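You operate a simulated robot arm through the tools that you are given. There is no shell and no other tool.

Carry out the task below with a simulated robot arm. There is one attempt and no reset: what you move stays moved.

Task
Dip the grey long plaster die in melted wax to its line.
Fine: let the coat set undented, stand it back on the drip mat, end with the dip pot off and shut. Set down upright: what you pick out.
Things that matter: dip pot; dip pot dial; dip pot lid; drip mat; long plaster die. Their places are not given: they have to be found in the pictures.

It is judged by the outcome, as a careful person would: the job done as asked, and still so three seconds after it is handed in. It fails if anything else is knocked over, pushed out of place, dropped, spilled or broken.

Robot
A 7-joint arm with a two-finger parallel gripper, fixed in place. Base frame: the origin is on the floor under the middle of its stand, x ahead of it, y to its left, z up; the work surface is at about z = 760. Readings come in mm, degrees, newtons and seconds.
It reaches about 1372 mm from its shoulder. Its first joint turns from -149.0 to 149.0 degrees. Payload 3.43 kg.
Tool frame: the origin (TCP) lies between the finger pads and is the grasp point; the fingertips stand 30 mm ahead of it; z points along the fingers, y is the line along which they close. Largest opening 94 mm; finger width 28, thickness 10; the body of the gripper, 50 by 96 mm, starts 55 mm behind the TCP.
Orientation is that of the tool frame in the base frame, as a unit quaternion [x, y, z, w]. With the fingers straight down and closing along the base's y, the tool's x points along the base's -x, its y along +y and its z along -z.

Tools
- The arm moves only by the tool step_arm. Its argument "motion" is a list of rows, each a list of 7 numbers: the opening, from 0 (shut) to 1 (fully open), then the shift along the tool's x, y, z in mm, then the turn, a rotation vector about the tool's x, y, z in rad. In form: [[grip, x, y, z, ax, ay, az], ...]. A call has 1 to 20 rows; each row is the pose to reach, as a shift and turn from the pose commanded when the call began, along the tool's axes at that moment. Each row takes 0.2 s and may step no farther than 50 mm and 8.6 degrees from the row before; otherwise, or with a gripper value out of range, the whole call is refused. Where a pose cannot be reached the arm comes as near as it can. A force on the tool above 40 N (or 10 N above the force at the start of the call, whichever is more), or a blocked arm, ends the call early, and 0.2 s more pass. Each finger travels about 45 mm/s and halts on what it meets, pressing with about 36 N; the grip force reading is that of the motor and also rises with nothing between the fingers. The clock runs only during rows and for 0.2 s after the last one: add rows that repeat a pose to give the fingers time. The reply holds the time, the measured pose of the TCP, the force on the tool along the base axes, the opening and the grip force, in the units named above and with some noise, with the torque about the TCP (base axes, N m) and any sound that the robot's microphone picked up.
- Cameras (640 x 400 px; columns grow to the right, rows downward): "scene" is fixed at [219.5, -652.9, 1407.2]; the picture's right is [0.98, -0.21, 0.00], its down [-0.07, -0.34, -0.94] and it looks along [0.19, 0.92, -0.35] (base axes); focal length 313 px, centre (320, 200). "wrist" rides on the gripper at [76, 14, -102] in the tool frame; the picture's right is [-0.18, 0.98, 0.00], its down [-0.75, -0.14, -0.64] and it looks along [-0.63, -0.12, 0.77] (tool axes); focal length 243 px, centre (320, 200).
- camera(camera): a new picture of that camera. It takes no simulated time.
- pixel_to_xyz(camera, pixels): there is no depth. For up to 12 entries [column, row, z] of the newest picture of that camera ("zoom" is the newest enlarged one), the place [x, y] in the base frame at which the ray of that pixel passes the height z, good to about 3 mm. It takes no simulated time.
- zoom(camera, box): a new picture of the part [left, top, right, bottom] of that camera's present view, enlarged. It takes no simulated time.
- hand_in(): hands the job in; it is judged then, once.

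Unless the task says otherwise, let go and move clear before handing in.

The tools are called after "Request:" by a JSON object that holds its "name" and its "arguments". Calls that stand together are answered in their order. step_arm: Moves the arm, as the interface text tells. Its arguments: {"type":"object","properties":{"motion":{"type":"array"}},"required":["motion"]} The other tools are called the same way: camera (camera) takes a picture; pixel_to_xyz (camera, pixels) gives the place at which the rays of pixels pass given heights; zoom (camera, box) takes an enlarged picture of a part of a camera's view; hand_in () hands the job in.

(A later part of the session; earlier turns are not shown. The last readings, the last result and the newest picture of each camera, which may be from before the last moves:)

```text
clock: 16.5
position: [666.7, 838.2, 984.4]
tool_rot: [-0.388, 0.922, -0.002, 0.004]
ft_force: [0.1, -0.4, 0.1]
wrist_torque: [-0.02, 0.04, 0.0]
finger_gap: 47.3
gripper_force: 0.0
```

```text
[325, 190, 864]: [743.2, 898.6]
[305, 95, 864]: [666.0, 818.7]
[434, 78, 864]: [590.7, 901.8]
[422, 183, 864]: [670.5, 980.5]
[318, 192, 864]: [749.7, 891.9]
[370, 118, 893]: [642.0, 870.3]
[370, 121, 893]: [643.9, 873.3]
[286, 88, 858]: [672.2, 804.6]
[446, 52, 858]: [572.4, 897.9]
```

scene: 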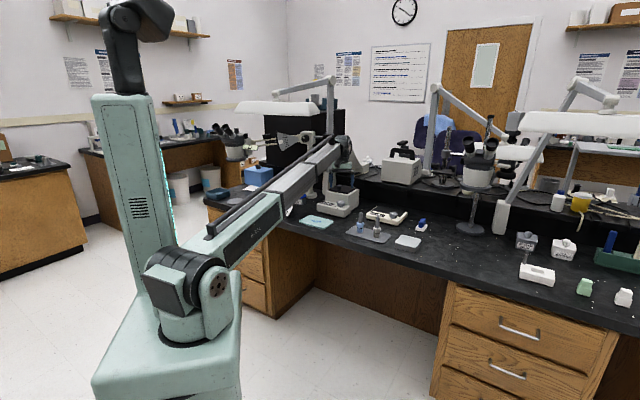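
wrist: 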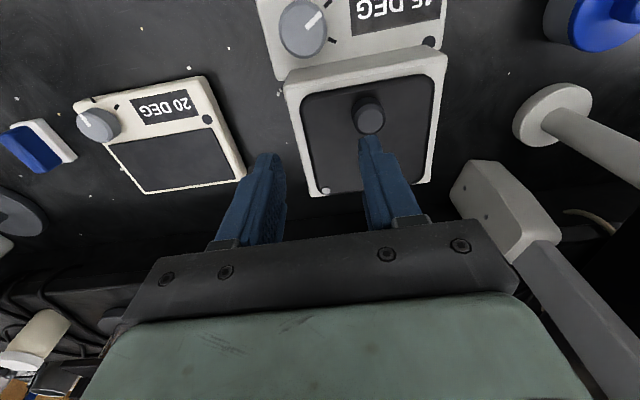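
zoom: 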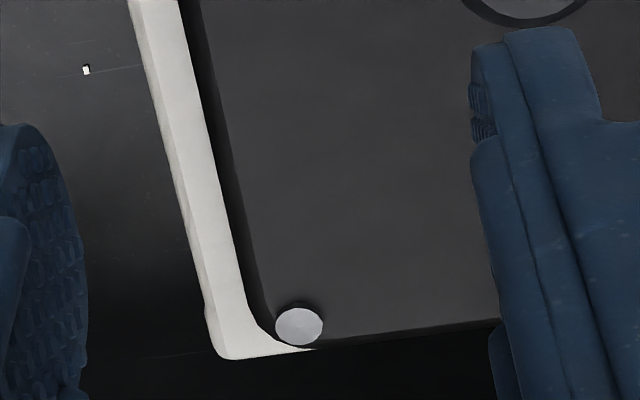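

The disc is a pivot pin at the lid's back-right corner (≈(741,898)), and the knob (≈29 mm across) is at about (643,872) with its top near z=895. So the lid swings sideways about that pin. I'll align over the knob with the yaw set so it can follow a 90° counter-clockwise swing.

Request:
{"name": "step_arm", "arguments": {"motion": [[0.5, -1, 6, 5, 0, 0, 0.14], [0.5, -2, 12, 10, 0, 0, 0.28], [0.5, -3, 18, 15, 0, 0, 0.42], [0.5, -4, 24, 20, 0, 0, 0.56], [0.5, -5.5, 30, 25, 0, 0, 0.7], [0.5, -7, 36, 30, 0, 0, 0.84], [0.5, -8, 41, 40, 0, 0, 0.97], [0.5, -8, 41, 49, 0, 0, 0.97], [0.5, -8, 41, 49, 0, 0, 0.97]]}}

Request:
{"name": "camera", "arguments": {"camera": "wrist"}}

Request:
{"name": "zoom", "arguments": {"camera": "scene", "box": [310, 170, 374, 210]}}

```text
clock: 18.5
position: [645.0, 872.4, 934.0]
tool_rot: [0.087, 0.996, 0.001, 0.006]
ft_force: [-0.3, -0.1, -0.1]
wrist_torque: [-0.01, -0.05, -0.01]
finger_gap: 46.9
gripper_force: 0.2
```

```text
taken
```

wrist: 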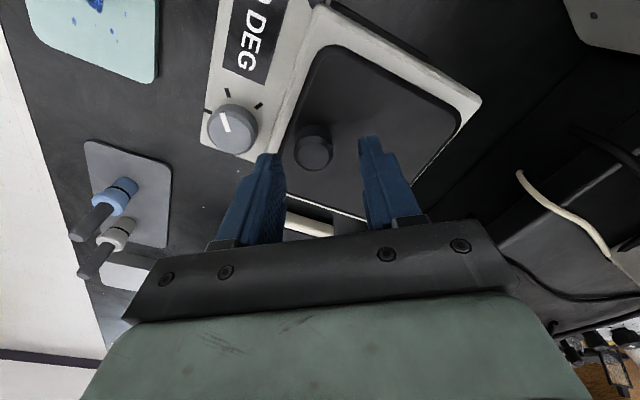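

```text
10.00 times, centred on (342, 190) of scene
```

zoom: 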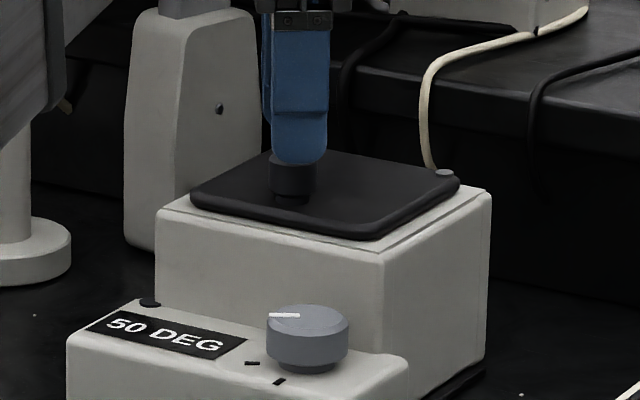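

Temperature is 50 DEG. The knob top shows near px (316,153); checking it against the TCP.

Request:
{"name": "zoom", "arguments": {"camera": "wrist", "box": [240, 90, 400, 190]}}

Request:
{"name": "pixel_to_xyz", "arguments": {"camera": "wrist", "pixels": [[316, 154, 895], [296, 150, 895], [334, 150, 895], [316, 140, 895], [316, 168, 895]]}}

```text
4.00 times, centred on (320, 140) of wrist
```

zoom: 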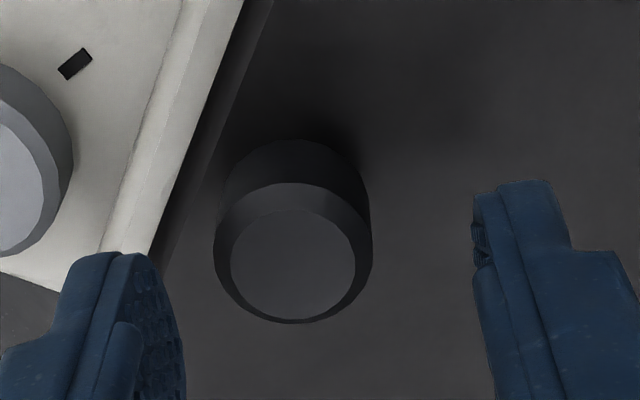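

```text
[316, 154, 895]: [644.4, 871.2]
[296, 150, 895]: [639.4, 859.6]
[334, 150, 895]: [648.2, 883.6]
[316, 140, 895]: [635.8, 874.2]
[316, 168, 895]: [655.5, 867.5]
```

The knob is about 3.3 mm off along tool -y. I'll correct, descend so the tips are just above the lid, and close on the knob.

Request:
{"name": "step_arm", "arguments": {"motion": [[0.5, -1, -3.3, 2, 0, 0, 0], [0.5, -1, -3.3, 10, 0, 0, 0], [0.5, -1, -3.3, 18, 0, 0, 0], [0.5, -1, -3.3, 26, 0, 0, 0], [0.5, -1, -3.3, 29, 0, 0, 0], [0.42, -1, -3.3, 29, 0, 0, 0], [0.35, -1, -3.3, 29, 0, 0, 0], [0.28, -1, -3.3, 29, 0, 0, 0], [0.24, -1, -3.3, 29, 0, 0, 0], [0.24, -1, -3.3, 29, 0, 0, 0]]}}

Request:
{"name": "camera", "arguments": {"camera": "wrist"}}

Request:
{"name": "zoom", "arguments": {"camera": "scene", "box": [310, 170, 374, 210]}}

```text
clock: 20.7
position: [643.8, 869.4, 905.3]
tool_rot: [0.087, 0.996, 0.001, 0.005]
ft_force: [-0.2, 1.0, 0.5]
wrist_torque: [-0.52, 0.09, 0.09]
finger_gap: 25.5
gripper_force: 44.8
```

```text
taken
```

wrist: 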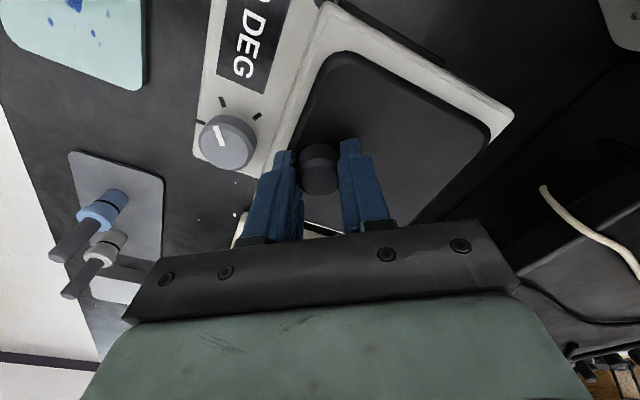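

```text
10.00 times, centred on (342, 190) of scene
```

zoom: 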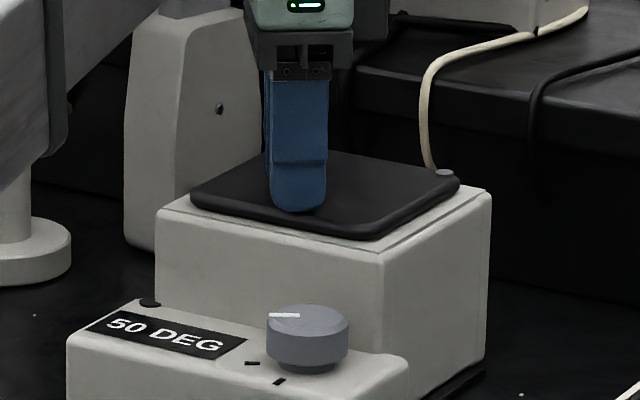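

The knob is gripped (gap 25.5 mm). I'll try a small 6° counter-clockwise swing about the pin and watch the force.

Request:
{"name": "step_arm", "arguments": {"motion": [[0.24, -1.37, -2.68, 0, 0, 0, -0.03], [0.24, -2.8, -5.3, 0, 0, 0, -0.06], [0.24, -4.88, -8.75, 0, 0, 0, -0.1]]}}

Request:
{"name": "camera", "arguments": {"camera": "wrist"}}

Request:
{"name": "zoom", "arguments": {"camera": "scene", "box": [310, 170, 374, 210]}}

```text
clock: 21.5
position: [646.3, 861.5, 905.4]
tool_rot: [0.037, 0.999, -0.001, 0.003]
ft_force: [-10.4, -5.9, -15.1]
wrist_torque: [0.48, -0.91, -0.23]
finger_gap: 25.7
gripper_force: 44.7
```

```text
taken
```

wrist: 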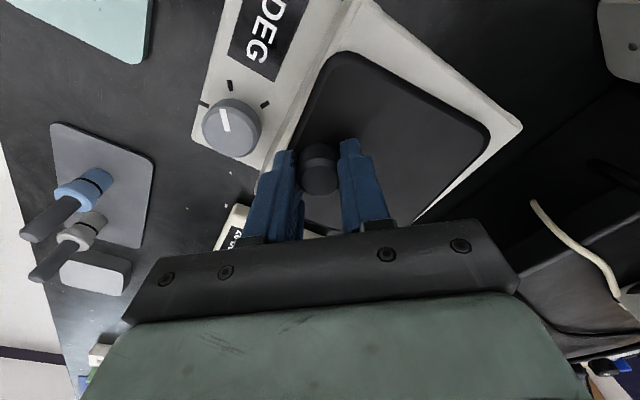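

```text
10.00 times, centred on (342, 190) of scene
```

zoom: 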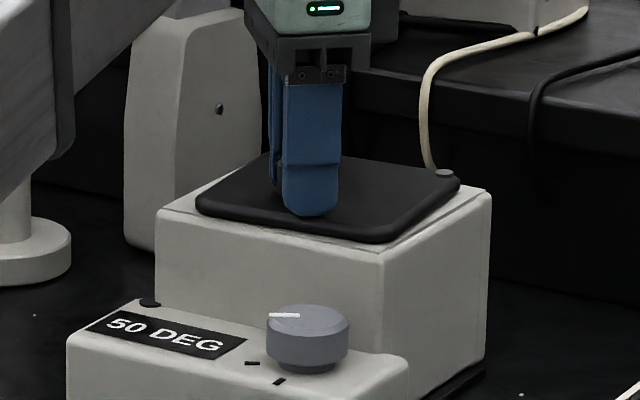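

The lid rotates about the pin as expected (50 DEG showing steadily). I'll continue the swing in stages, easing down 0.5 mm to relieve the vertical pull.

Request:
{"name": "step_arm", "arguments": {"motion": [[0.24, -2.4, -4.5, 0.5, 0, 0, -0.05], [0.24, -4.88, -8.75, 0.5, 0, 0, -0.1], [0.24, -7.7, -12.9, 0.5, 0, 0, -0.15], [0.24, -10.6, -17.0, 0.5, 0, 0, -0.2], [0.24, -13.8, -20.9, 0.5, 0, 0, -0.25], [0.24, -17.1, -24.6, 0.5, 0, 0, -0.3]]}}

Request:
{"name": "zoom", "arguments": {"camera": "scene", "box": [310, 170, 374, 210]}}

```text
clock: 22.9
position: [661.9, 833.9, 905.9]
tool_rot: [-0.113, 0.994, -0.002, 0.003]
ft_force: [-9.6, -2.2, -15.7]
wrist_torque: [0.8, 0.66, 0.36]
finger_gap: 25.8
gripper_force: 45.2
```

```text
10.00 times, centred on (342, 190) of scene
```

zoom: 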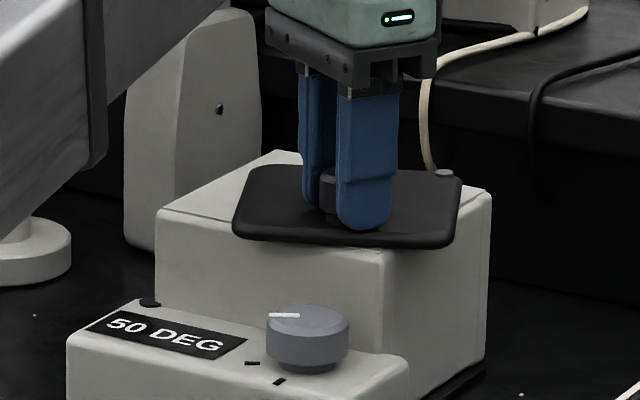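

The lid is swinging smoothly (23° so far). Continuing another 0.6 rad.

Request:
{"name": "step_arm", "arguments": {"motion": [[0.24, -4.88, -8.75, 0.5, 0, 0, -0.1], [0.24, -10.6, -17.0, 0.5, 0, 0, -0.2], [0.24, -17.1, -24.6, 0.5, 0, 0, -0.3], [0.24, -24.4, -31.5, 0.5, 0, 0, -0.4], [0.24, -32.3, -37.7, 0.5, 0, 0, -0.5], [0.24, -40.8, -43.0, 0.5, 0, 0, -0.6]]}}

Request:
{"name": "zoom", "arguments": {"camera": "scene", "box": [310, 160, 390, 210]}}

Request:
{"name": "camera", "arguments": {"camera": "wrist"}}

```text
clock: 24.3
position: [712.1, 802.8, 906.0]
tool_rot: [-0.402, 0.916, -0.002, 0.006]
ft_force: [2.3, 12.2, -2.0]
wrist_torque: [0.58, 0.85, 0.15]
finger_gap: 25.4
gripper_force: 45.2
```

```text
8.00 times, centred on (350, 185) of scene
```

zoom: 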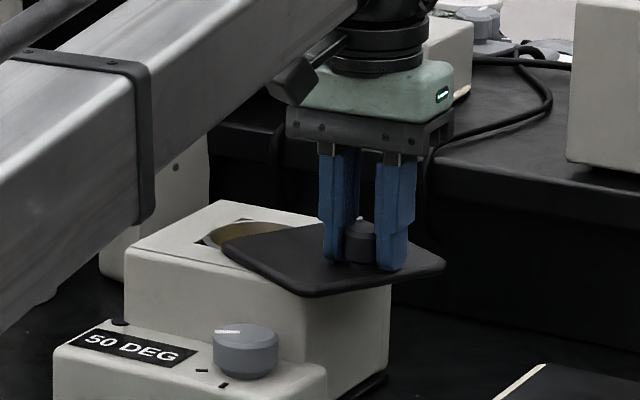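

```text
taken
```

wrist: 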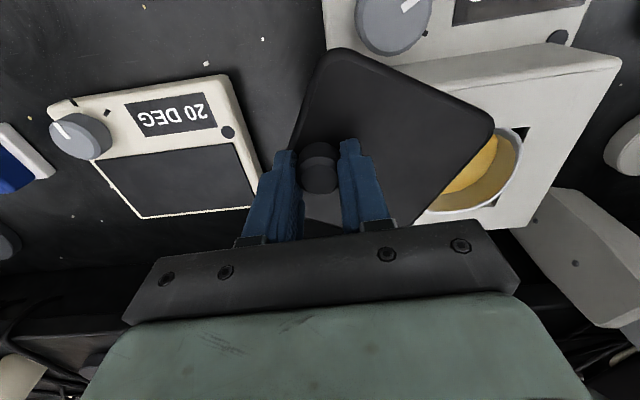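

The lid has cleared half the round wax opening (yellow, px 500,165), with the display steady at 50 DEG. I'll swing it a further 0.65 rad to fully uncover it.

Request:
{"name": "step_arm", "arguments": {"motion": [[0.24, -4.88, -8.75, 0, 0, 0, -0.1], [0.24, -10.6, -17.0, 0, 0, 0, -0.2], [0.24, -17.1, -24.6, 0, 0, 0, -0.3], [0.24, -24.4, -31.5, 0, 0, 0, -0.4], [0.24, -32.3, -37.7, 0, 0, 0, -0.5], [0.24, -40.8, -43.0, 0, 0, 0, -0.6], [0.24, -45.2, -45.4, 0, 0, 0, -0.65]]}}

Request:
{"name": "zoom", "arguments": {"camera": "scene", "box": [310, 160, 390, 210]}}

Request:
{"name": "camera", "arguments": {"camera": "wrist"}}

```text
clock: 26.0
position: [764.3, 802.8, 906.8]
tool_rot: [-0.676, 0.737, 0.001, -0.005]
ft_force: [-24.4, 0.4, 2.1]
wrist_torque: [-0.2, 0.33, 0.06]
finger_gap: 36.9
gripper_force: 12.0
stopped in row 7: the force on the tool passed its limit at 41 N (the readings are from after the stop); the commanded pose is now the measured one
```

```text
8.00 times, centred on (350, 185) of scene
```

zoom: 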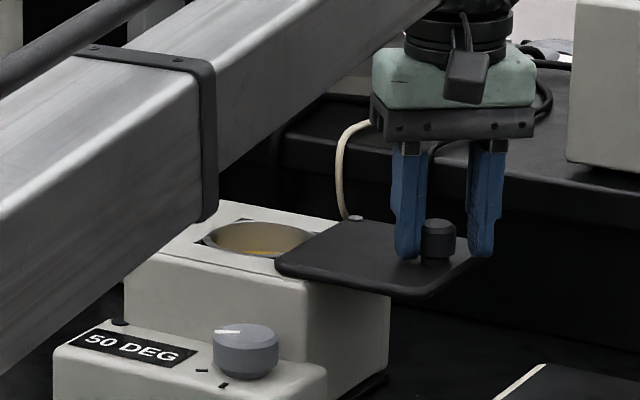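

```text
taken
```

wrist: 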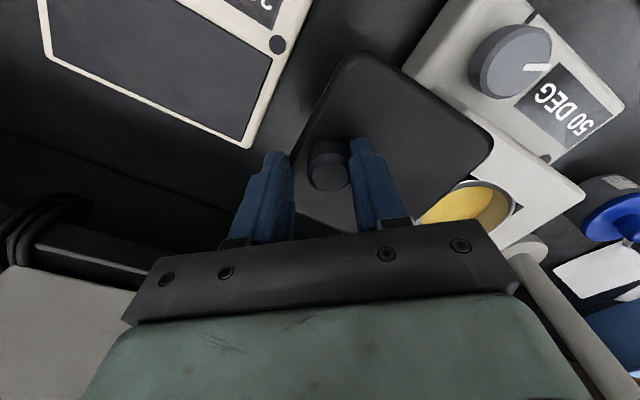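

The lid met its stop near the end of the swing, with the fingers pushed to 36.9 mm, and the opening is now essentially uncovered. I'll open and lift clear, then look.

Request:
{"name": "step_arm", "arguments": {"motion": [[0.5, 0, 0, 0, 0, 0, 0], [0.6, 0, 0, 0, 0, 0, 0], [0.6, 0, 0, 0, 0, 0, 0], [0.6, 0, 0, -15, 0, 0, 0], [0.6, 0, 0, -40, 0, 0, 0], [0.6, 0, 0, -70, 0, 0, 0]]}}

Request:
{"name": "camera", "arguments": {"camera": "wrist"}}

Request:
{"name": "zoom", "arguments": {"camera": "scene", "box": [310, 160, 390, 210]}}

```text
clock: 27.4
position: [768.7, 802.1, 975.6]
tool_rot: [-0.675, 0.738, -0.001, -0.002]
ft_force: [-0.5, -0.8, -0.7]
wrist_torque: [0.0, -0.04, 0.0]
finger_gap: 56.2
gripper_force: 0.1
```

```text
taken
```

wrist: 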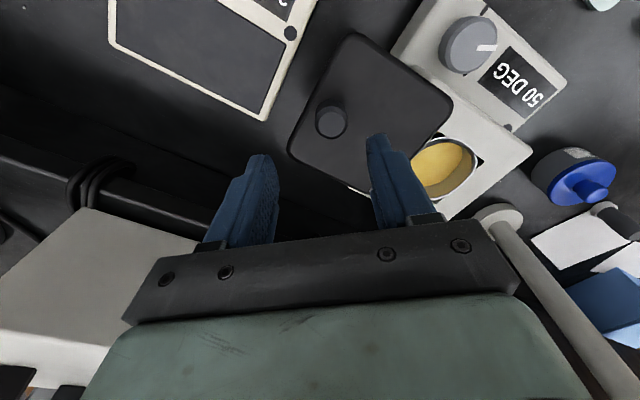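

```text
8.00 times, centred on (350, 185) of scene
```

zoom: 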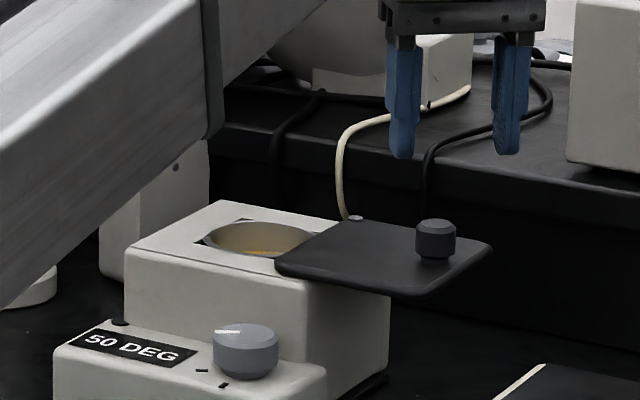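

The lid is open with the knob at scene zoom (435,238), and the display still says 50 DEG. I'll move over the pot to look down at the wax and the indicator.

Request:
{"name": "pixel_to_xyz", "arguments": {"camera": "wrist", "pixels": [[443, 165, 858], [418, 178, 858], [478, 160, 858], [332, 122, 893], [404, 182, 870]]}}

Request:
{"name": "step_arm", "arguments": {"motion": [[0.6, 5, 16, -2, 0, 0, 0.11], [0.6, 10, 33, -4, 0, 0, 0.22], [0.6, 14, 50, -6, 0, 0, 0.33], [0.6, 16, 67, -8, 0, 0, 0.44], [0.6, 18, 84, -9, 0, 0, 0.55], [0.6, 20, 102, -9, 0, 0, 0.68], [0.6, 20, 102, -9, 0, 0, 0.68]]}}

Request:
{"name": "camera", "arguments": {"camera": "wrist"}}

```text
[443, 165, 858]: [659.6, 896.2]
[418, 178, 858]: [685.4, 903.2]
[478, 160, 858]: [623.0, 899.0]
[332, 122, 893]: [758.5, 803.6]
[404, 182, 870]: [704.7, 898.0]
```

```text
clock: 29.0
position: [668.6, 792.5, 984.9]
tool_rot: [-0.389, 0.921, -0.003, -0.001]
ft_force: [-0.5, -0.4, -0.3]
wrist_torque: [0.0, -0.01, 0.02]
finger_gap: 56.4
gripper_force: 0.0
```

```text
taken
```

wrist: 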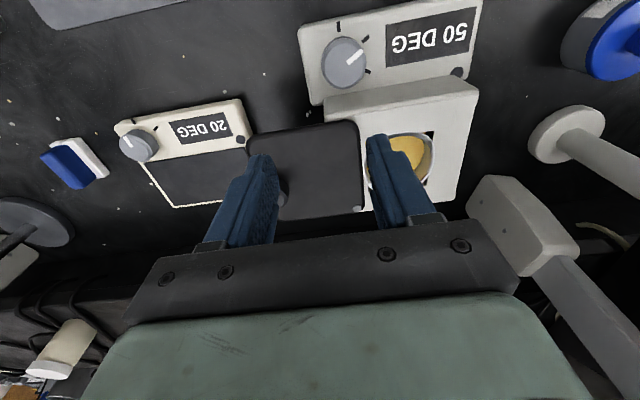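

The right finger partly hides the wax at px (405,155). I'll shift sideways to centre the opening between the fingers.

Request:
{"name": "step_arm", "arguments": {"motion": [[0.6, 0, 30, 0, 0, 0, 0], [0.6, 5, 58, 0, 0, 0, 0], [0.6, 5, 58, 0, 0, 0, 0]]}}

Request:
{"name": "zoom", "arguments": {"camera": "wrist", "box": [210, 30, 450, 180]}}

Request:
{"name": "zoom", "arguments": {"camera": "scene", "box": [310, 160, 390, 210]}}

```text
clock: 29.8
position: [622.6, 826.8, 985.6]
tool_rot: [-0.389, 0.921, -0.003, -0.001]
ft_force: [0.1, 0.3, -0.3]
wrist_torque: [-0.01, -0.02, 0.0]
finger_gap: 56.4
gripper_force: 0.1
```

```text
2.67 times, centred on (330, 105) of wrist
```

zoom: 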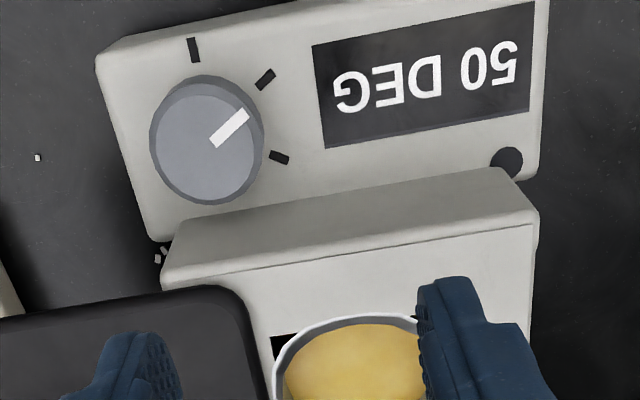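

```text
8.00 times, centred on (350, 185) of scene
```

zoom: 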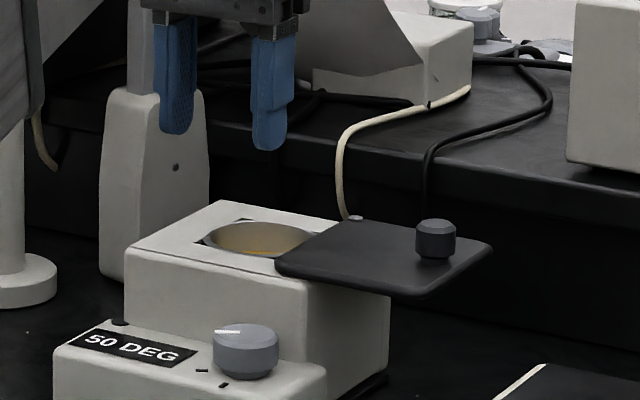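

The wax looks opaque and mottled and the panel indicator (zoom 507,162) is dark, with the temperature holding at 50 DEG at tick 2. I'll wait a few seconds and look again to see whether anything changes.

Request:
{"name": "step_arm", "arguments": {"motion": [[0.9, 0, 22, -5, 0, 0, 0], [0.9, 0, 22, -5, 0, 0, 0], [0.9, 0, 22, -5, 0, 0, 0], [0.9, 0, 22, -5, 0, 0, 0], [0.9, 0, 22, -5, 0, 0, 0], [0.9, 0, 22, -5, 0, 0, 0], [0.9, 0, 22, -5, 0, 0, 0], [0.9, 0, 22, -5, 0, 0, 0], [0.9, 0, 22, -5, 0, 0, 0], [0.9, 0, 22, -5, 0, 0, 0]]}}

Request:
{"name": "camera", "arguments": {"camera": "wrist"}}

Request:
{"name": "zoom", "arguments": {"camera": "wrist", "box": [280, 120, 400, 195]}}

```text
clock: 32.0
position: [604.8, 843.2, 990.4]
tool_rot: [-0.389, 0.921, -0.002, -0.001]
ft_force: [-0.4, -0.2, -0.2]
wrist_torque: [-0.01, -0.01, 0.01]
finger_gap: 84.7
gripper_force: 0.1
```

```text
taken
```

wrist: 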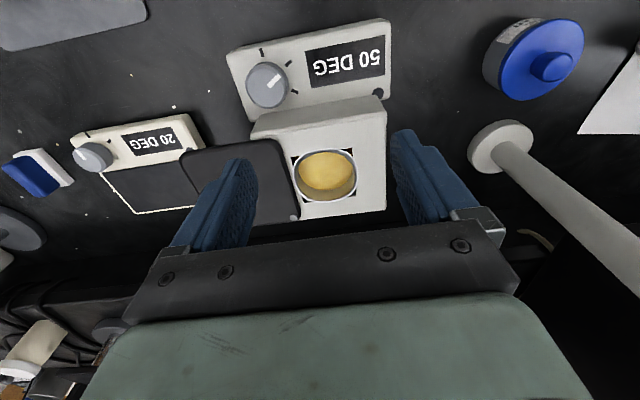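

```text
5.33 times, centred on (340, 158) of wrist
```

zoom: 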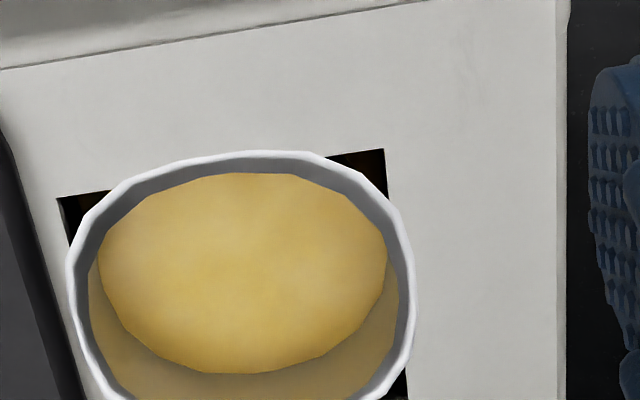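

The wax is cloudy and opaque, so it doesn't look melted at 50 DEG; tick 3 is probably needed. Before going back to the dial, I'll locate the open lid's corner so the fingers clear it, plus the cup's rim.

Request:
{"name": "pixel_to_xyz", "arguments": {"camera": "wrist", "pixels": [[280, 143, 867], [186, 154, 867], [296, 215, 867], [255, 139, 867], [294, 175, 860], [357, 175, 860], [325, 149, 860], [325, 200, 860], [266, 85, 831], [327, 172, 840], [250, 130, 858]]}}

Request:
{"name": "zoom", "arguments": {"camera": "wrist", "box": [170, 80, 330, 180]}}

```text
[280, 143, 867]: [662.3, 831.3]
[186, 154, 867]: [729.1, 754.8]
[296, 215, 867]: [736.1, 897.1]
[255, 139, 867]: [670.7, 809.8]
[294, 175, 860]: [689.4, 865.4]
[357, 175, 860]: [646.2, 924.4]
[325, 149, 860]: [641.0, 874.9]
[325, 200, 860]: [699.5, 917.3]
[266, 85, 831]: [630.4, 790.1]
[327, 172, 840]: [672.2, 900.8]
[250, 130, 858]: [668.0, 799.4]
```

```text
4.00 times, centred on (250, 130) of wrist
```

zoom: 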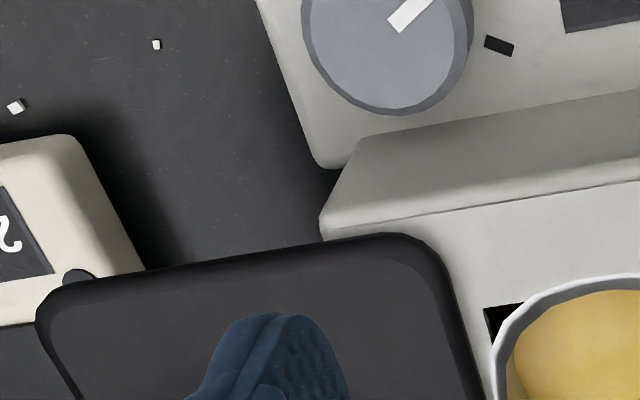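

The lid's edge is about 15 mm clear of where the finger will be at the dial. I'll go back above the dial in the same approach pose that worked.

Request:
{"name": "step_arm", "arguments": {"motion": [[0.8, 4, -10, 20, 0, 0, -0.08], [0.7, 8, -22, 40, 0, 0, -0.17], [0.6, 12, -34, 60, 0, 0, -0.26], [0.532, 15, -44, 80, 0, 0, -0.35], [0.532, 18, -52.7, 100, 0, 0, -0.44], [0.532, 18, -52.7, 115, 0, 0, -0.44], [0.532, 18, -52.7, 122, 0, 0, -0.44], [0.532, 18, -52.7, 122, 0, 0, -0.44]]}}

Request:
{"name": "zoom", "arguments": {"camera": "wrist", "box": [220, 90, 420, 215]}}

```text
clock: 33.8
position: [630.4, 794.2, 869.7]
tool_rot: [-0.58, 0.814, -0.002, -0.001]
ft_force: [0.2, -0.5, 0.3]
wrist_torque: [0.01, -0.04, 0.02]
finger_gap: 50.1
gripper_force: 0.1
```

```text
3.20 times, centred on (320, 152) of wrist
```

zoom: 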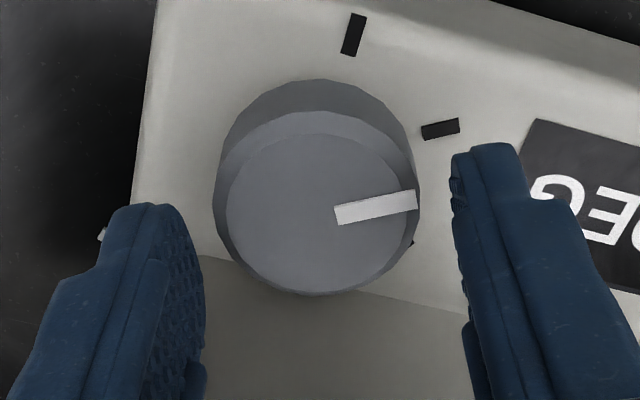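

The pointer is at tick 2 and the knob is centred between the fingers. Descending, gripping, then turning another 60° clockwise.

Request:
{"name": "step_arm", "arguments": {"motion": [[0.532, 1.4, 0.3, 5, 0, 0, 0], [0.532, 1.4, 0.3, 12, 0, 0, 0], [0.532, 1.4, 0.3, 18, 0, 0, 0], [0.532, 1.4, 0.3, 23, 0, 0, 0], [0.48, 1.4, 0.3, 23, 0, 0, 0], [0.44, 1.4, 0.3, 23, 0, 0, 0], [0.4, 1.4, 0.3, 23, 0, 0, 0], [0.38, 1.4, 0.3, 23, 0, 0, 0]]}}

```text
clock: 35.6
position: [630.9, 792.8, 846.5]
tool_rot: [-0.581, 0.814, -0.001, -0.001]
ft_force: [0.9, -1.4, -3.2]
wrist_torque: [0.33, 0.25, -0.01]
finger_gap: 41.5
gripper_force: 45.3
```

Request:
{"name": "step_arm", "arguments": {"motion": [[0.38, 0, 0.29, 0, 0, 0, 0.131], [0.38, -0.07, 0.57, 0, 0, 0, 0.262], [0.38, -0.17, 0.84, 0, 0, 0, 0.393], [0.38, -0.3, 1.1, 0, 0, 0, 0.524], [0.38, -0.46, 1.34, 0, 0, 0, 0.655], [0.38, -0.65, 1.56, 0, 0, 0, 0.786], [0.38, -0.86, 1.75, 0, 0, 0, 0.917], [0.38, -1.1, 1.9, 0, 0, 0, 1.048], [0.38, -1.1, 1.9, 0, 0, 0, 1.048], [0.44, -1.1, 1.9, 0, 0, 0, 1.048], [0.5, -1.1, 1.9, 0, 0, 0, 1.048], [0.5, -1.1, 1.9, 0, 0, 0, 1.048], [0.5, -1.1, 1.9, -10, 0, 0, 1.048], [0.5, -1.1, 1.9, -25, 0, 0, 1.048], [0.5, -1.1, 1.9, -45, 0, 0, 1.048], [0.5, -1.1, 1.9, -65, 0, 0, 1.048]]}}

Request:
{"name": "camera", "arguments": {"camera": "wrist"}}

Request:
{"name": "zoom", "arguments": {"camera": "scene", "box": [310, 160, 390, 210]}}

```text
clock: 39.0
position: [627.9, 793.4, 908.0]
tool_rot: [-0.096, 0.995, -0.001, -0.001]
ft_force: [0.1, 1.1, -0.2]
wrist_torque: [-0.02, -0.01, 0.03]
finger_gap: 46.9
gripper_force: 0.0
```

```text
taken
```

wrist: 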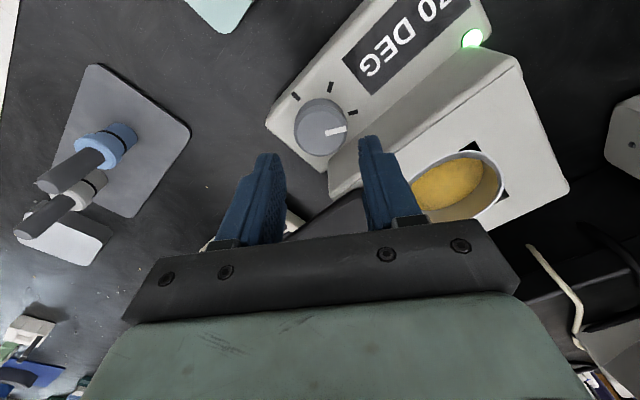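

```text
8.00 times, centred on (350, 185) of scene
```

zoom: 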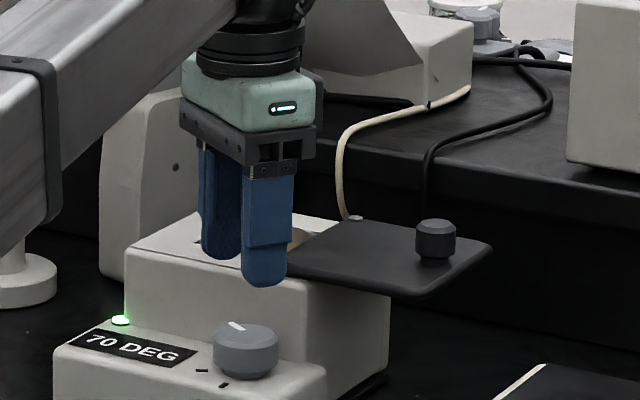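

The green indicator is lit and the display shows 70 DEG, so the wax is ready. I'll take a steep look down into the cup to measure the wax level before fetching the grey die.

Request:
{"name": "step_arm", "arguments": {"motion": [[0.7, 0, 0, -30, 0, 0, 0], [0.9, -10, 14, -55, 0, 0, -0.1], [1, -22, 32, -77, 0, 0, -0.2], [1, -34, 50, -77, 0, 0, -0.31], [1, -46, 68, -77, 0, 0, -0.42], [1, -58, 86, -77, 0, 0, -0.52], [1, -68, 102, -77, 0, 0, -0.61], [1, -68, 102, -77, 0, 0, -0.61]]}}

Request:
{"name": "camera", "arguments": {"camera": "wrist"}}

Request:
{"name": "zoom", "arguments": {"camera": "scene", "box": [322, 175, 362, 200]}}

```text
clock: 40.8
position: [676.6, 909.0, 987.4]
tool_rot: [-0.391, 0.92, -0.002, -0.001]
ft_force: [-0.5, 0.6, 0.6]
wrist_torque: [0.0, -0.04, 0.01]
finger_gap: 94.2
gripper_force: 0.1
```

```text
taken
```

wrist: 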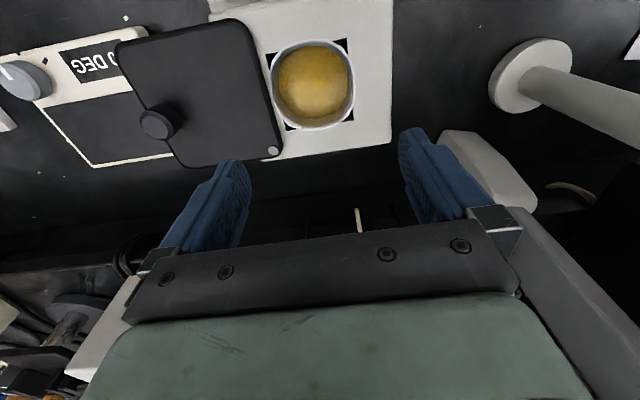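

```text
16.00 times, centred on (342, 188) of scene
```

zoom: 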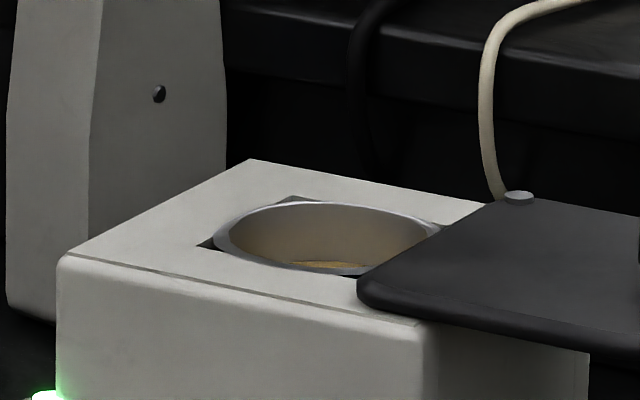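

The melted wax is now darker amber at px (312,82), and the lid doesn't overlap the cup. I'll zoom in on the cup for precise measurement.

Request:
{"name": "zoom", "arguments": {"camera": "wrist", "box": [232, 30, 392, 130]}}

Request:
{"name": "pixel_to_xyz", "arguments": {"camera": "scene", "pixels": [[342.2, 191.95, 820], [342.2, 191.95, 830], [342.2, 191.95, 840], [342.2, 191.95, 850], [342.2, 192.8, 860], [342.2, 188.4, 860], [342.2, 187.9, 860], [335.5, 190.6, 860], [349.7, 189.8, 860]]}}

```text
4.00 times, centred on (312, 80) of wrist
```

zoom: 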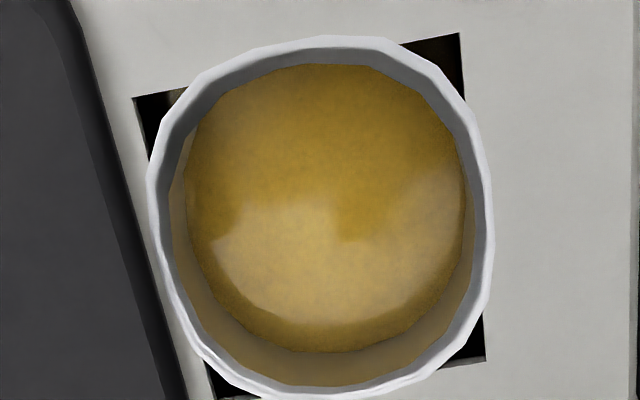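

```text
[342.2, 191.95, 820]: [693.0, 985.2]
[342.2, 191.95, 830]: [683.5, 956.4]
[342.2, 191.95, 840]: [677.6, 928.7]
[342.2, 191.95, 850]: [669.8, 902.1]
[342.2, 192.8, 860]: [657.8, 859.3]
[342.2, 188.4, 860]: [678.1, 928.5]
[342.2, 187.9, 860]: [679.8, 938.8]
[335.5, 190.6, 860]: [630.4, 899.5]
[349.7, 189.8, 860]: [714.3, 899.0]
```

Now the wax is glossy with reflections, so it's melted. I'll convert rim and wax-edge pixels to estimate cup centre, radius and wax level.

Request:
{"name": "pixel_to_xyz", "arguments": {"camera": "wrist", "pixels": [[269.5, 82, 862], [354.8, 80, 862], [314, 39.5, 862], [311, 129, 862], [274, 82, 862], [350, 80, 862], [314, 46, 862], [311, 125.5, 862], [314.5, 118, 850], [314.5, 118, 840], [314.5, 118, 830], [314.5, 118, 820]]}}

Request:
{"name": "pixel_to_xyz", "arguments": {"camera": "wrist", "pixels": [[278.3, 80, 850], [278.3, 80, 840], [278.3, 80, 830], [348.5, 80, 850], [348.5, 80, 840], [348.5, 80, 830]]}}

```text
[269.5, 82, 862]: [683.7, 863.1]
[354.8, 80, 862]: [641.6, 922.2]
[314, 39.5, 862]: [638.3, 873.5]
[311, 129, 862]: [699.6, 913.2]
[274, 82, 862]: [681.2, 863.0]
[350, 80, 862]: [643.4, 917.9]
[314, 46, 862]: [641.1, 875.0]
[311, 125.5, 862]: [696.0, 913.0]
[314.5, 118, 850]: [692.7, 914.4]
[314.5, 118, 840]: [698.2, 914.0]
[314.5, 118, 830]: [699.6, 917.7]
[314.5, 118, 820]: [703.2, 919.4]
```

```text
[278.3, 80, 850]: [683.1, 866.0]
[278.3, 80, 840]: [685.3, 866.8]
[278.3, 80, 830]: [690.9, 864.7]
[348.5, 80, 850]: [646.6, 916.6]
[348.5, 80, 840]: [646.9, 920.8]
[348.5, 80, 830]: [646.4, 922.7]
```

Estimates put the cup centre near (667,893) and the wax surface around z≈841–846, about 15–20 mm below the rim. I'll refine that visually at the dip. Now I move over to the grey die.

Request:
{"name": "step_arm", "arguments": {"motion": [[1, 25.5, -31.3, 0, 0, 0, 0], [1, 51, -62.6, 0, 0, 0, 0], [1, 76.4, -93.9, 0, 0, 0, 0], [1, 102, -125, 0, 0, 0, 0], [1, 127, -156.5, 0, 0, 0, 0], [1, 153, -188, 5, 0, 0, 0], [1, 178, -219, 10, 0, 0, 0], [1, 204, -250, 15, 0, 0, 0], [1, 229, -282, 20, 0, 0, 0], [1, 254.7, -313, 22, 0, 0, 0], [1, 254.7, -313, 22, 0, 0, 0]]}}

Request:
{"name": "camera", "arguments": {"camera": "wrist"}}

Request:
{"name": "camera", "arguments": {"camera": "scene"}}

```text
clock: 43.2
position: [722.9, 506.1, 967.8]
tool_rot: [-0.39, 0.921, -0.001, -0.001]
ft_force: [-0.1, 0.5, -0.1]
wrist_torque: [0.0, 0.0, 0.01]
finger_gap: 93.9
gripper_force: 0.0
```

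```text
taken
```

wrist: 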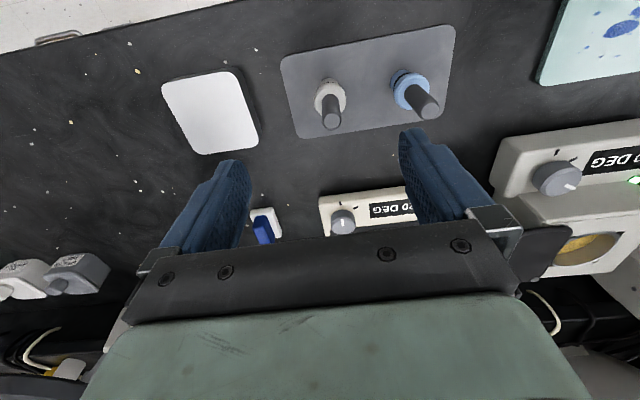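

```text
taken
```

scene: 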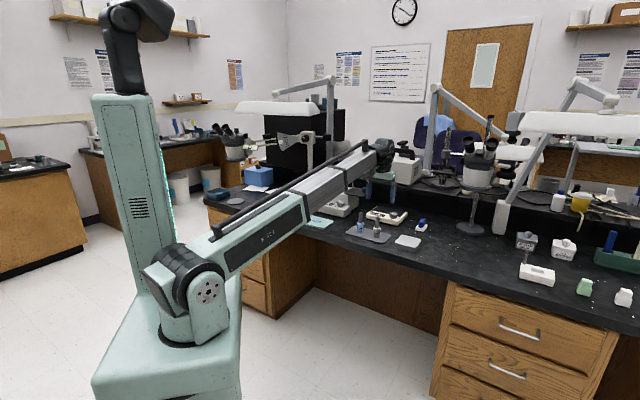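

The grey die shows at wrist px (330,100) with the blue one at (412,93). I'll zoom in both views to measure the grey die's position and shape.

Request:
{"name": "zoom", "arguments": {"camera": "wrist", "box": [270, 40, 470, 165]}}

Request:
{"name": "zoom", "arguments": {"camera": "scene", "box": [345, 205, 409, 245]}}

Request:
{"name": "zoom", "arguments": {"camera": "scene", "box": [265, 175, 361, 235]}}

```text
3.20 times, centred on (370, 102) of wrist
```

zoom: 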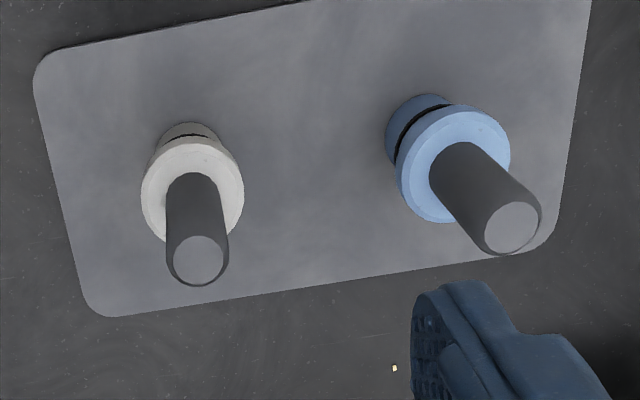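

```text
10.00 times, centred on (377, 225) of scene
```

zoom: 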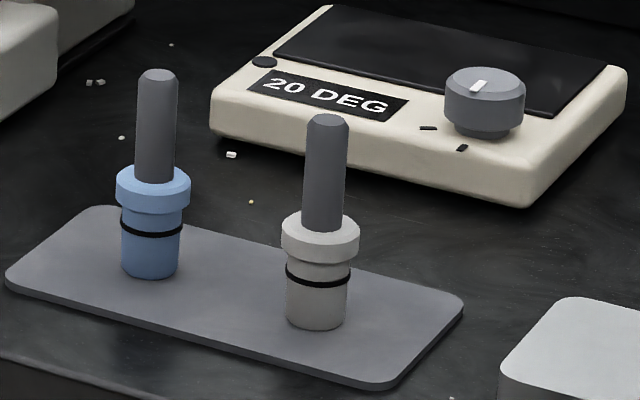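

```text
6.67 times, centred on (313, 205) of scene
```

zoom: 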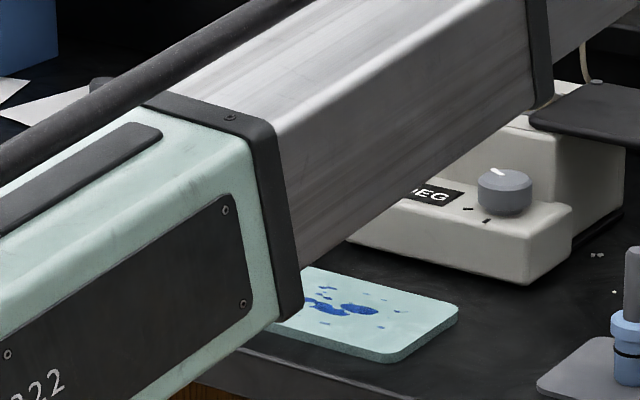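

The grey die measures roughly: base to line ≈ 21 mm, collar 33–42 mm up, handle ≈ 19 mm thick up to ≈ 90 mm. I'll pin down its position at base and top.

Request:
{"name": "pixel_to_xyz", "arguments": {"camera": "wrist", "pixels": [[331.9, 120.75, 850], [331.9, 120.75, 854], [330.5, 99, 805], [329, 84, 763], [319, 120, 852], [341, 120, 852], [282, 58, 763], [302, 137, 763], [442, 112, 763], [455, 27, 763]]}}

Request:
{"name": "pixel_to_xyz", "arguments": {"camera": "scene", "pixels": [[377.8, 217.2, 850], [377.8, 217.2, 854], [376.8, 236.7, 763], [361, 211.5, 852], [360.1, 231.7, 763], [391.3, 235.5, 762], [383, 243.5, 762], [345.6, 232.5, 762], [354.5, 225.8, 762]]}}

```text
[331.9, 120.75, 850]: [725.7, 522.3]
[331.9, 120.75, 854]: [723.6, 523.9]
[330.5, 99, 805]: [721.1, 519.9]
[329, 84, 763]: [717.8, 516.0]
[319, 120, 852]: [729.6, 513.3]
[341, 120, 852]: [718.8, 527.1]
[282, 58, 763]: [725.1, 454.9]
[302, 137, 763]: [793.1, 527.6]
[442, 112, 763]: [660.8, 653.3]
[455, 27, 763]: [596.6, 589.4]
```

```text
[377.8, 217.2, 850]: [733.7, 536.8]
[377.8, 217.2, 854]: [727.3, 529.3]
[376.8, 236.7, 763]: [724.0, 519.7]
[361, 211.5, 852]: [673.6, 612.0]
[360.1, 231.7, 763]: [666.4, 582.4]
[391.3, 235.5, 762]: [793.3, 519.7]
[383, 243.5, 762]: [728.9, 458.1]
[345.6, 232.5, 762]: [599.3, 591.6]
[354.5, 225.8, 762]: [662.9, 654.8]
```

Both views agree on the grey die at ≈(724, 521) with its top near z≈856. I'll move over it and descend until the tips are just above the handle top.

Request:
{"name": "step_arm", "arguments": {"motion": [[0.8, -6, 5, 10, 0, 0, 0], [0.6, -11.5, 9.6, 30, 0, 0, 0], [0.5, -11.5, 9.6, 50, 0, 0, 0], [0.5, -11.5, 9.6, 68, 0, 0, 0], [0.5, -11.5, 9.6, 75, 0, 0, 0], [0.5, -11.5, 9.6, 75, 0, 0, 0]]}}

Request:
{"name": "zoom", "arguments": {"camera": "wrist", "box": [220, 90, 420, 215]}}

Request:
{"name": "zoom", "arguments": {"camera": "scene", "box": [345, 195, 409, 235]}}

```text
clock: 44.6
position: [721.1, 520.0, 892.2]
tool_rot: [-0.39, 0.921, -0.002, -0.001]
ft_force: [0.3, -0.5, -0.6]
wrist_torque: [-0.01, 0.03, 0.0]
finger_gap: 46.8
gripper_force: 0.2
```

```text
3.20 times, centred on (320, 152) of wrist
```

zoom: 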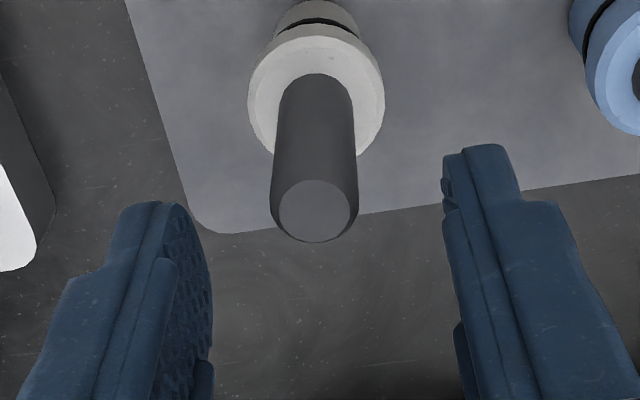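

```text
10.00 times, centred on (377, 215) of scene
```

zoom: 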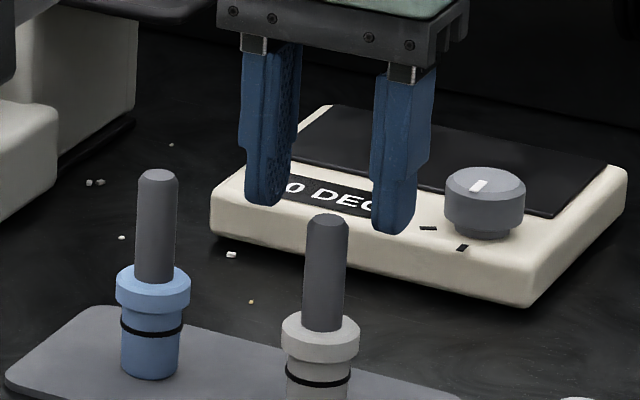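

The handle top at zoom (315,210) is within about 1 mm of the tool axis. I'll descend to TCP z≈847 and close on the handle.

Request:
{"name": "step_arm", "arguments": {"motion": [[0.5, 0, -1, 12, 0, 0, 0], [0.5, 0, -1, 24, 0, 0, 0], [0.5, 0, -1, 35, 0, 0, 0], [0.5, 0, -1, 45, 0, 0, 0], [0.5, 0, -1, 45, 0, 0, 0], [0.4, 0, -1, 45, 0, 0, 0], [0.3, 0, -1, 45, 0, 0, 0], [0.22, 0, -1, 45, 0, 0, 0], [0.16, 0, -1, 45, 0, 0, 0], [0.14, 0, -1, 45, 0, 0, 0]]}}

Request:
{"name": "zoom", "arguments": {"camera": "wrist", "box": [220, 90, 420, 215]}}

Request:
{"name": "zoom", "arguments": {"camera": "scene", "box": [345, 205, 409, 245]}}

```text
clock: 46.8
position: [724.8, 520.5, 846.3]
tool_rot: [-0.39, 0.921, -0.002, 0.0]
ft_force: [-0.2, -0.1, 0.6]
wrist_torque: [-0.07, -0.13, 0.05]
finger_gap: 16.7
gripper_force: 35.7
```

```text
3.20 times, centred on (320, 152) of wrist
```

zoom: 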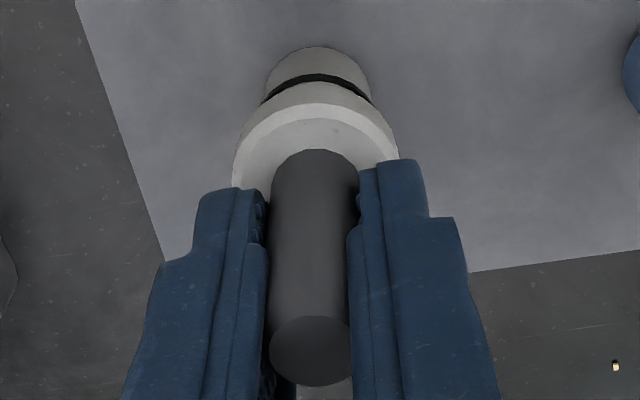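

```text
10.00 times, centred on (377, 225) of scene
```

zoom: 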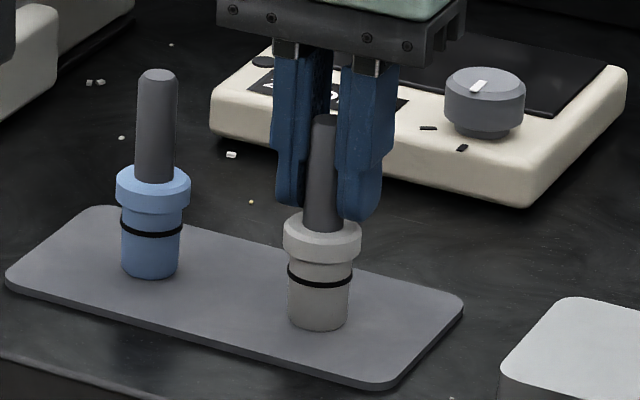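

The die is held (gap 16.7 mm) and upright. I'll lift it straight up 150 mm, then carry it over to the pot.

Request:
{"name": "step_arm", "arguments": {"motion": [[0.14, 0, 0, -10, 0, 0, 0], [0.14, 0, 0, -40, 0, 0, 0], [0.14, 0, 0, -80, 0, 0, 0], [0.14, 0, 0, -120, 0, 0, 0], [0.14, 0, 0, -150, 0, 0, 0], [0.14, 0, 0, -150, 0, 0, 0]]}}

Request:
{"name": "zoom", "arguments": {"camera": "scene", "box": [345, 175, 409, 215]}}

Request:
{"name": "zoom", "arguments": {"camera": "wrist", "box": [220, 90, 420, 215]}}

```text
clock: 48.2
position: [722.4, 523.6, 994.8]
tool_rot: [-0.39, 0.921, -0.001, -0.001]
ft_force: [-0.2, -0.2, -0.4]
wrist_torque: [0.03, 0.0, -0.01]
finger_gap: 16.8
gripper_force: 36.2
```

```text
10.00 times, centred on (377, 195) of scene
```

zoom: 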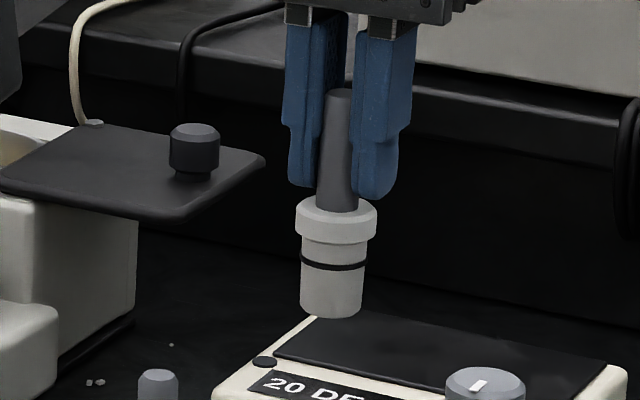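

```text
3.20 times, centred on (320, 152) of wrist
```

zoom: 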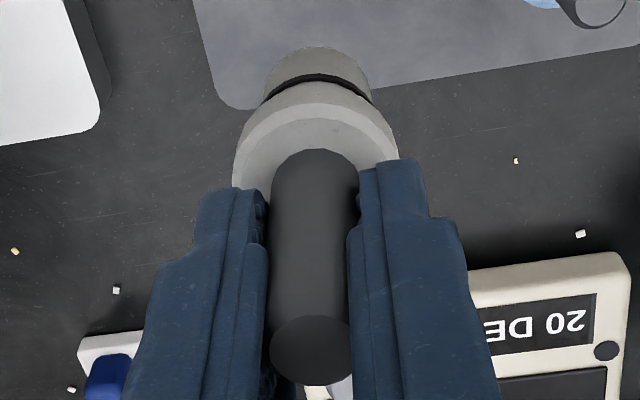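

The die hangs straight with its line clearly visible. I'll zoom closer in the wrist view to measure how far the line sits below the TCP.

Request:
{"name": "zoom", "arguments": {"camera": "wrist", "box": [284, 95, 356, 140]}}

Request:
{"name": "zoom", "arguments": {"camera": "scene", "box": [362, 182, 394, 212]}}

```text
8.89 times, centred on (320, 118) of wrist
```

zoom: 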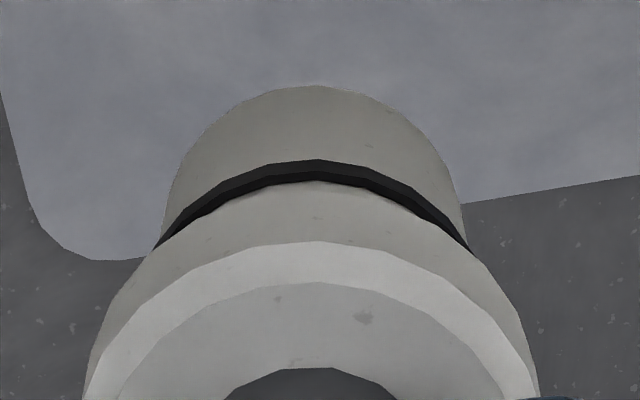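

```text
13.33 times, centred on (378, 197) of scene
```

zoom: 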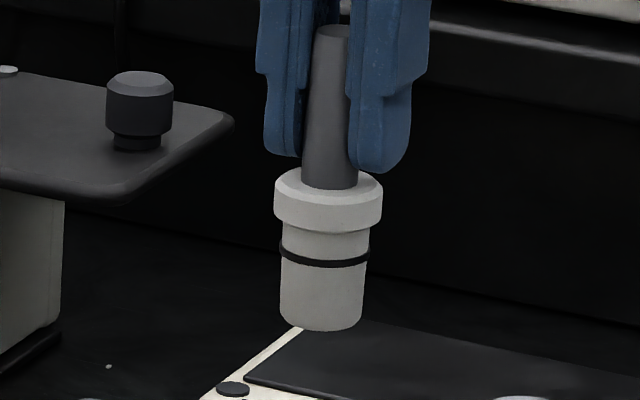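

The line's band centre is about 23 mm above the die's base and roughly 60–67 mm below the TCP. I'll carry the die over the pot at this height and then align it visually with the cup.

Request:
{"name": "step_arm", "arguments": {"motion": [[0.14, -15, 20, 0, 0, 0, 0], [0.14, -40, 53, 0, 0, 0, 0], [0.14, -67, 88, 0, 0, 0, 0], [0.14, -94, 124, 0, 0, 0, 0], [0.14, -121, 160, 0, 0, 0, 0], [0.14, -148, 195, 0, 0, 0, 0], [0.14, -175, 231, 0, 0, 0, 0], [0.14, -200, 264, 0, 0, 0, 0], [0.14, -218, 287, 0, 0, 0, 0], [0.14, -227.4, 299.5, 0, 0, 0, 0], [0.14, -227.4, 299.5, 0, 0, 0, 0]]}}

Request:
{"name": "camera", "arguments": {"camera": "wrist"}}

Request:
{"name": "zoom", "arguments": {"camera": "scene", "box": [310, 160, 390, 210]}}

```text
clock: 50.6
position: [665.3, 893.1, 996.6]
tool_rot: [-0.39, 0.921, -0.002, -0.001]
ft_force: [-0.3, -1.0, -0.8]
wrist_torque: [-0.03, -0.02, -0.01]
finger_gap: 17.0
gripper_force: 36.2
```

```text
taken
```

wrist: 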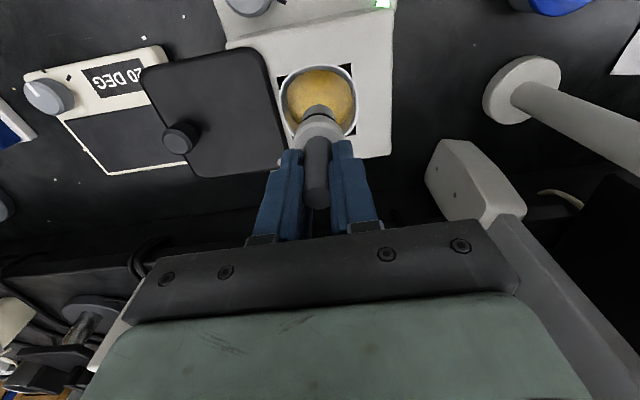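

```text
8.00 times, centred on (350, 185) of scene
```

zoom: 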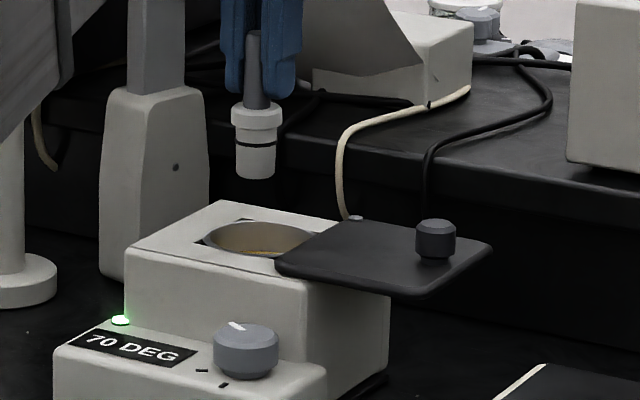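

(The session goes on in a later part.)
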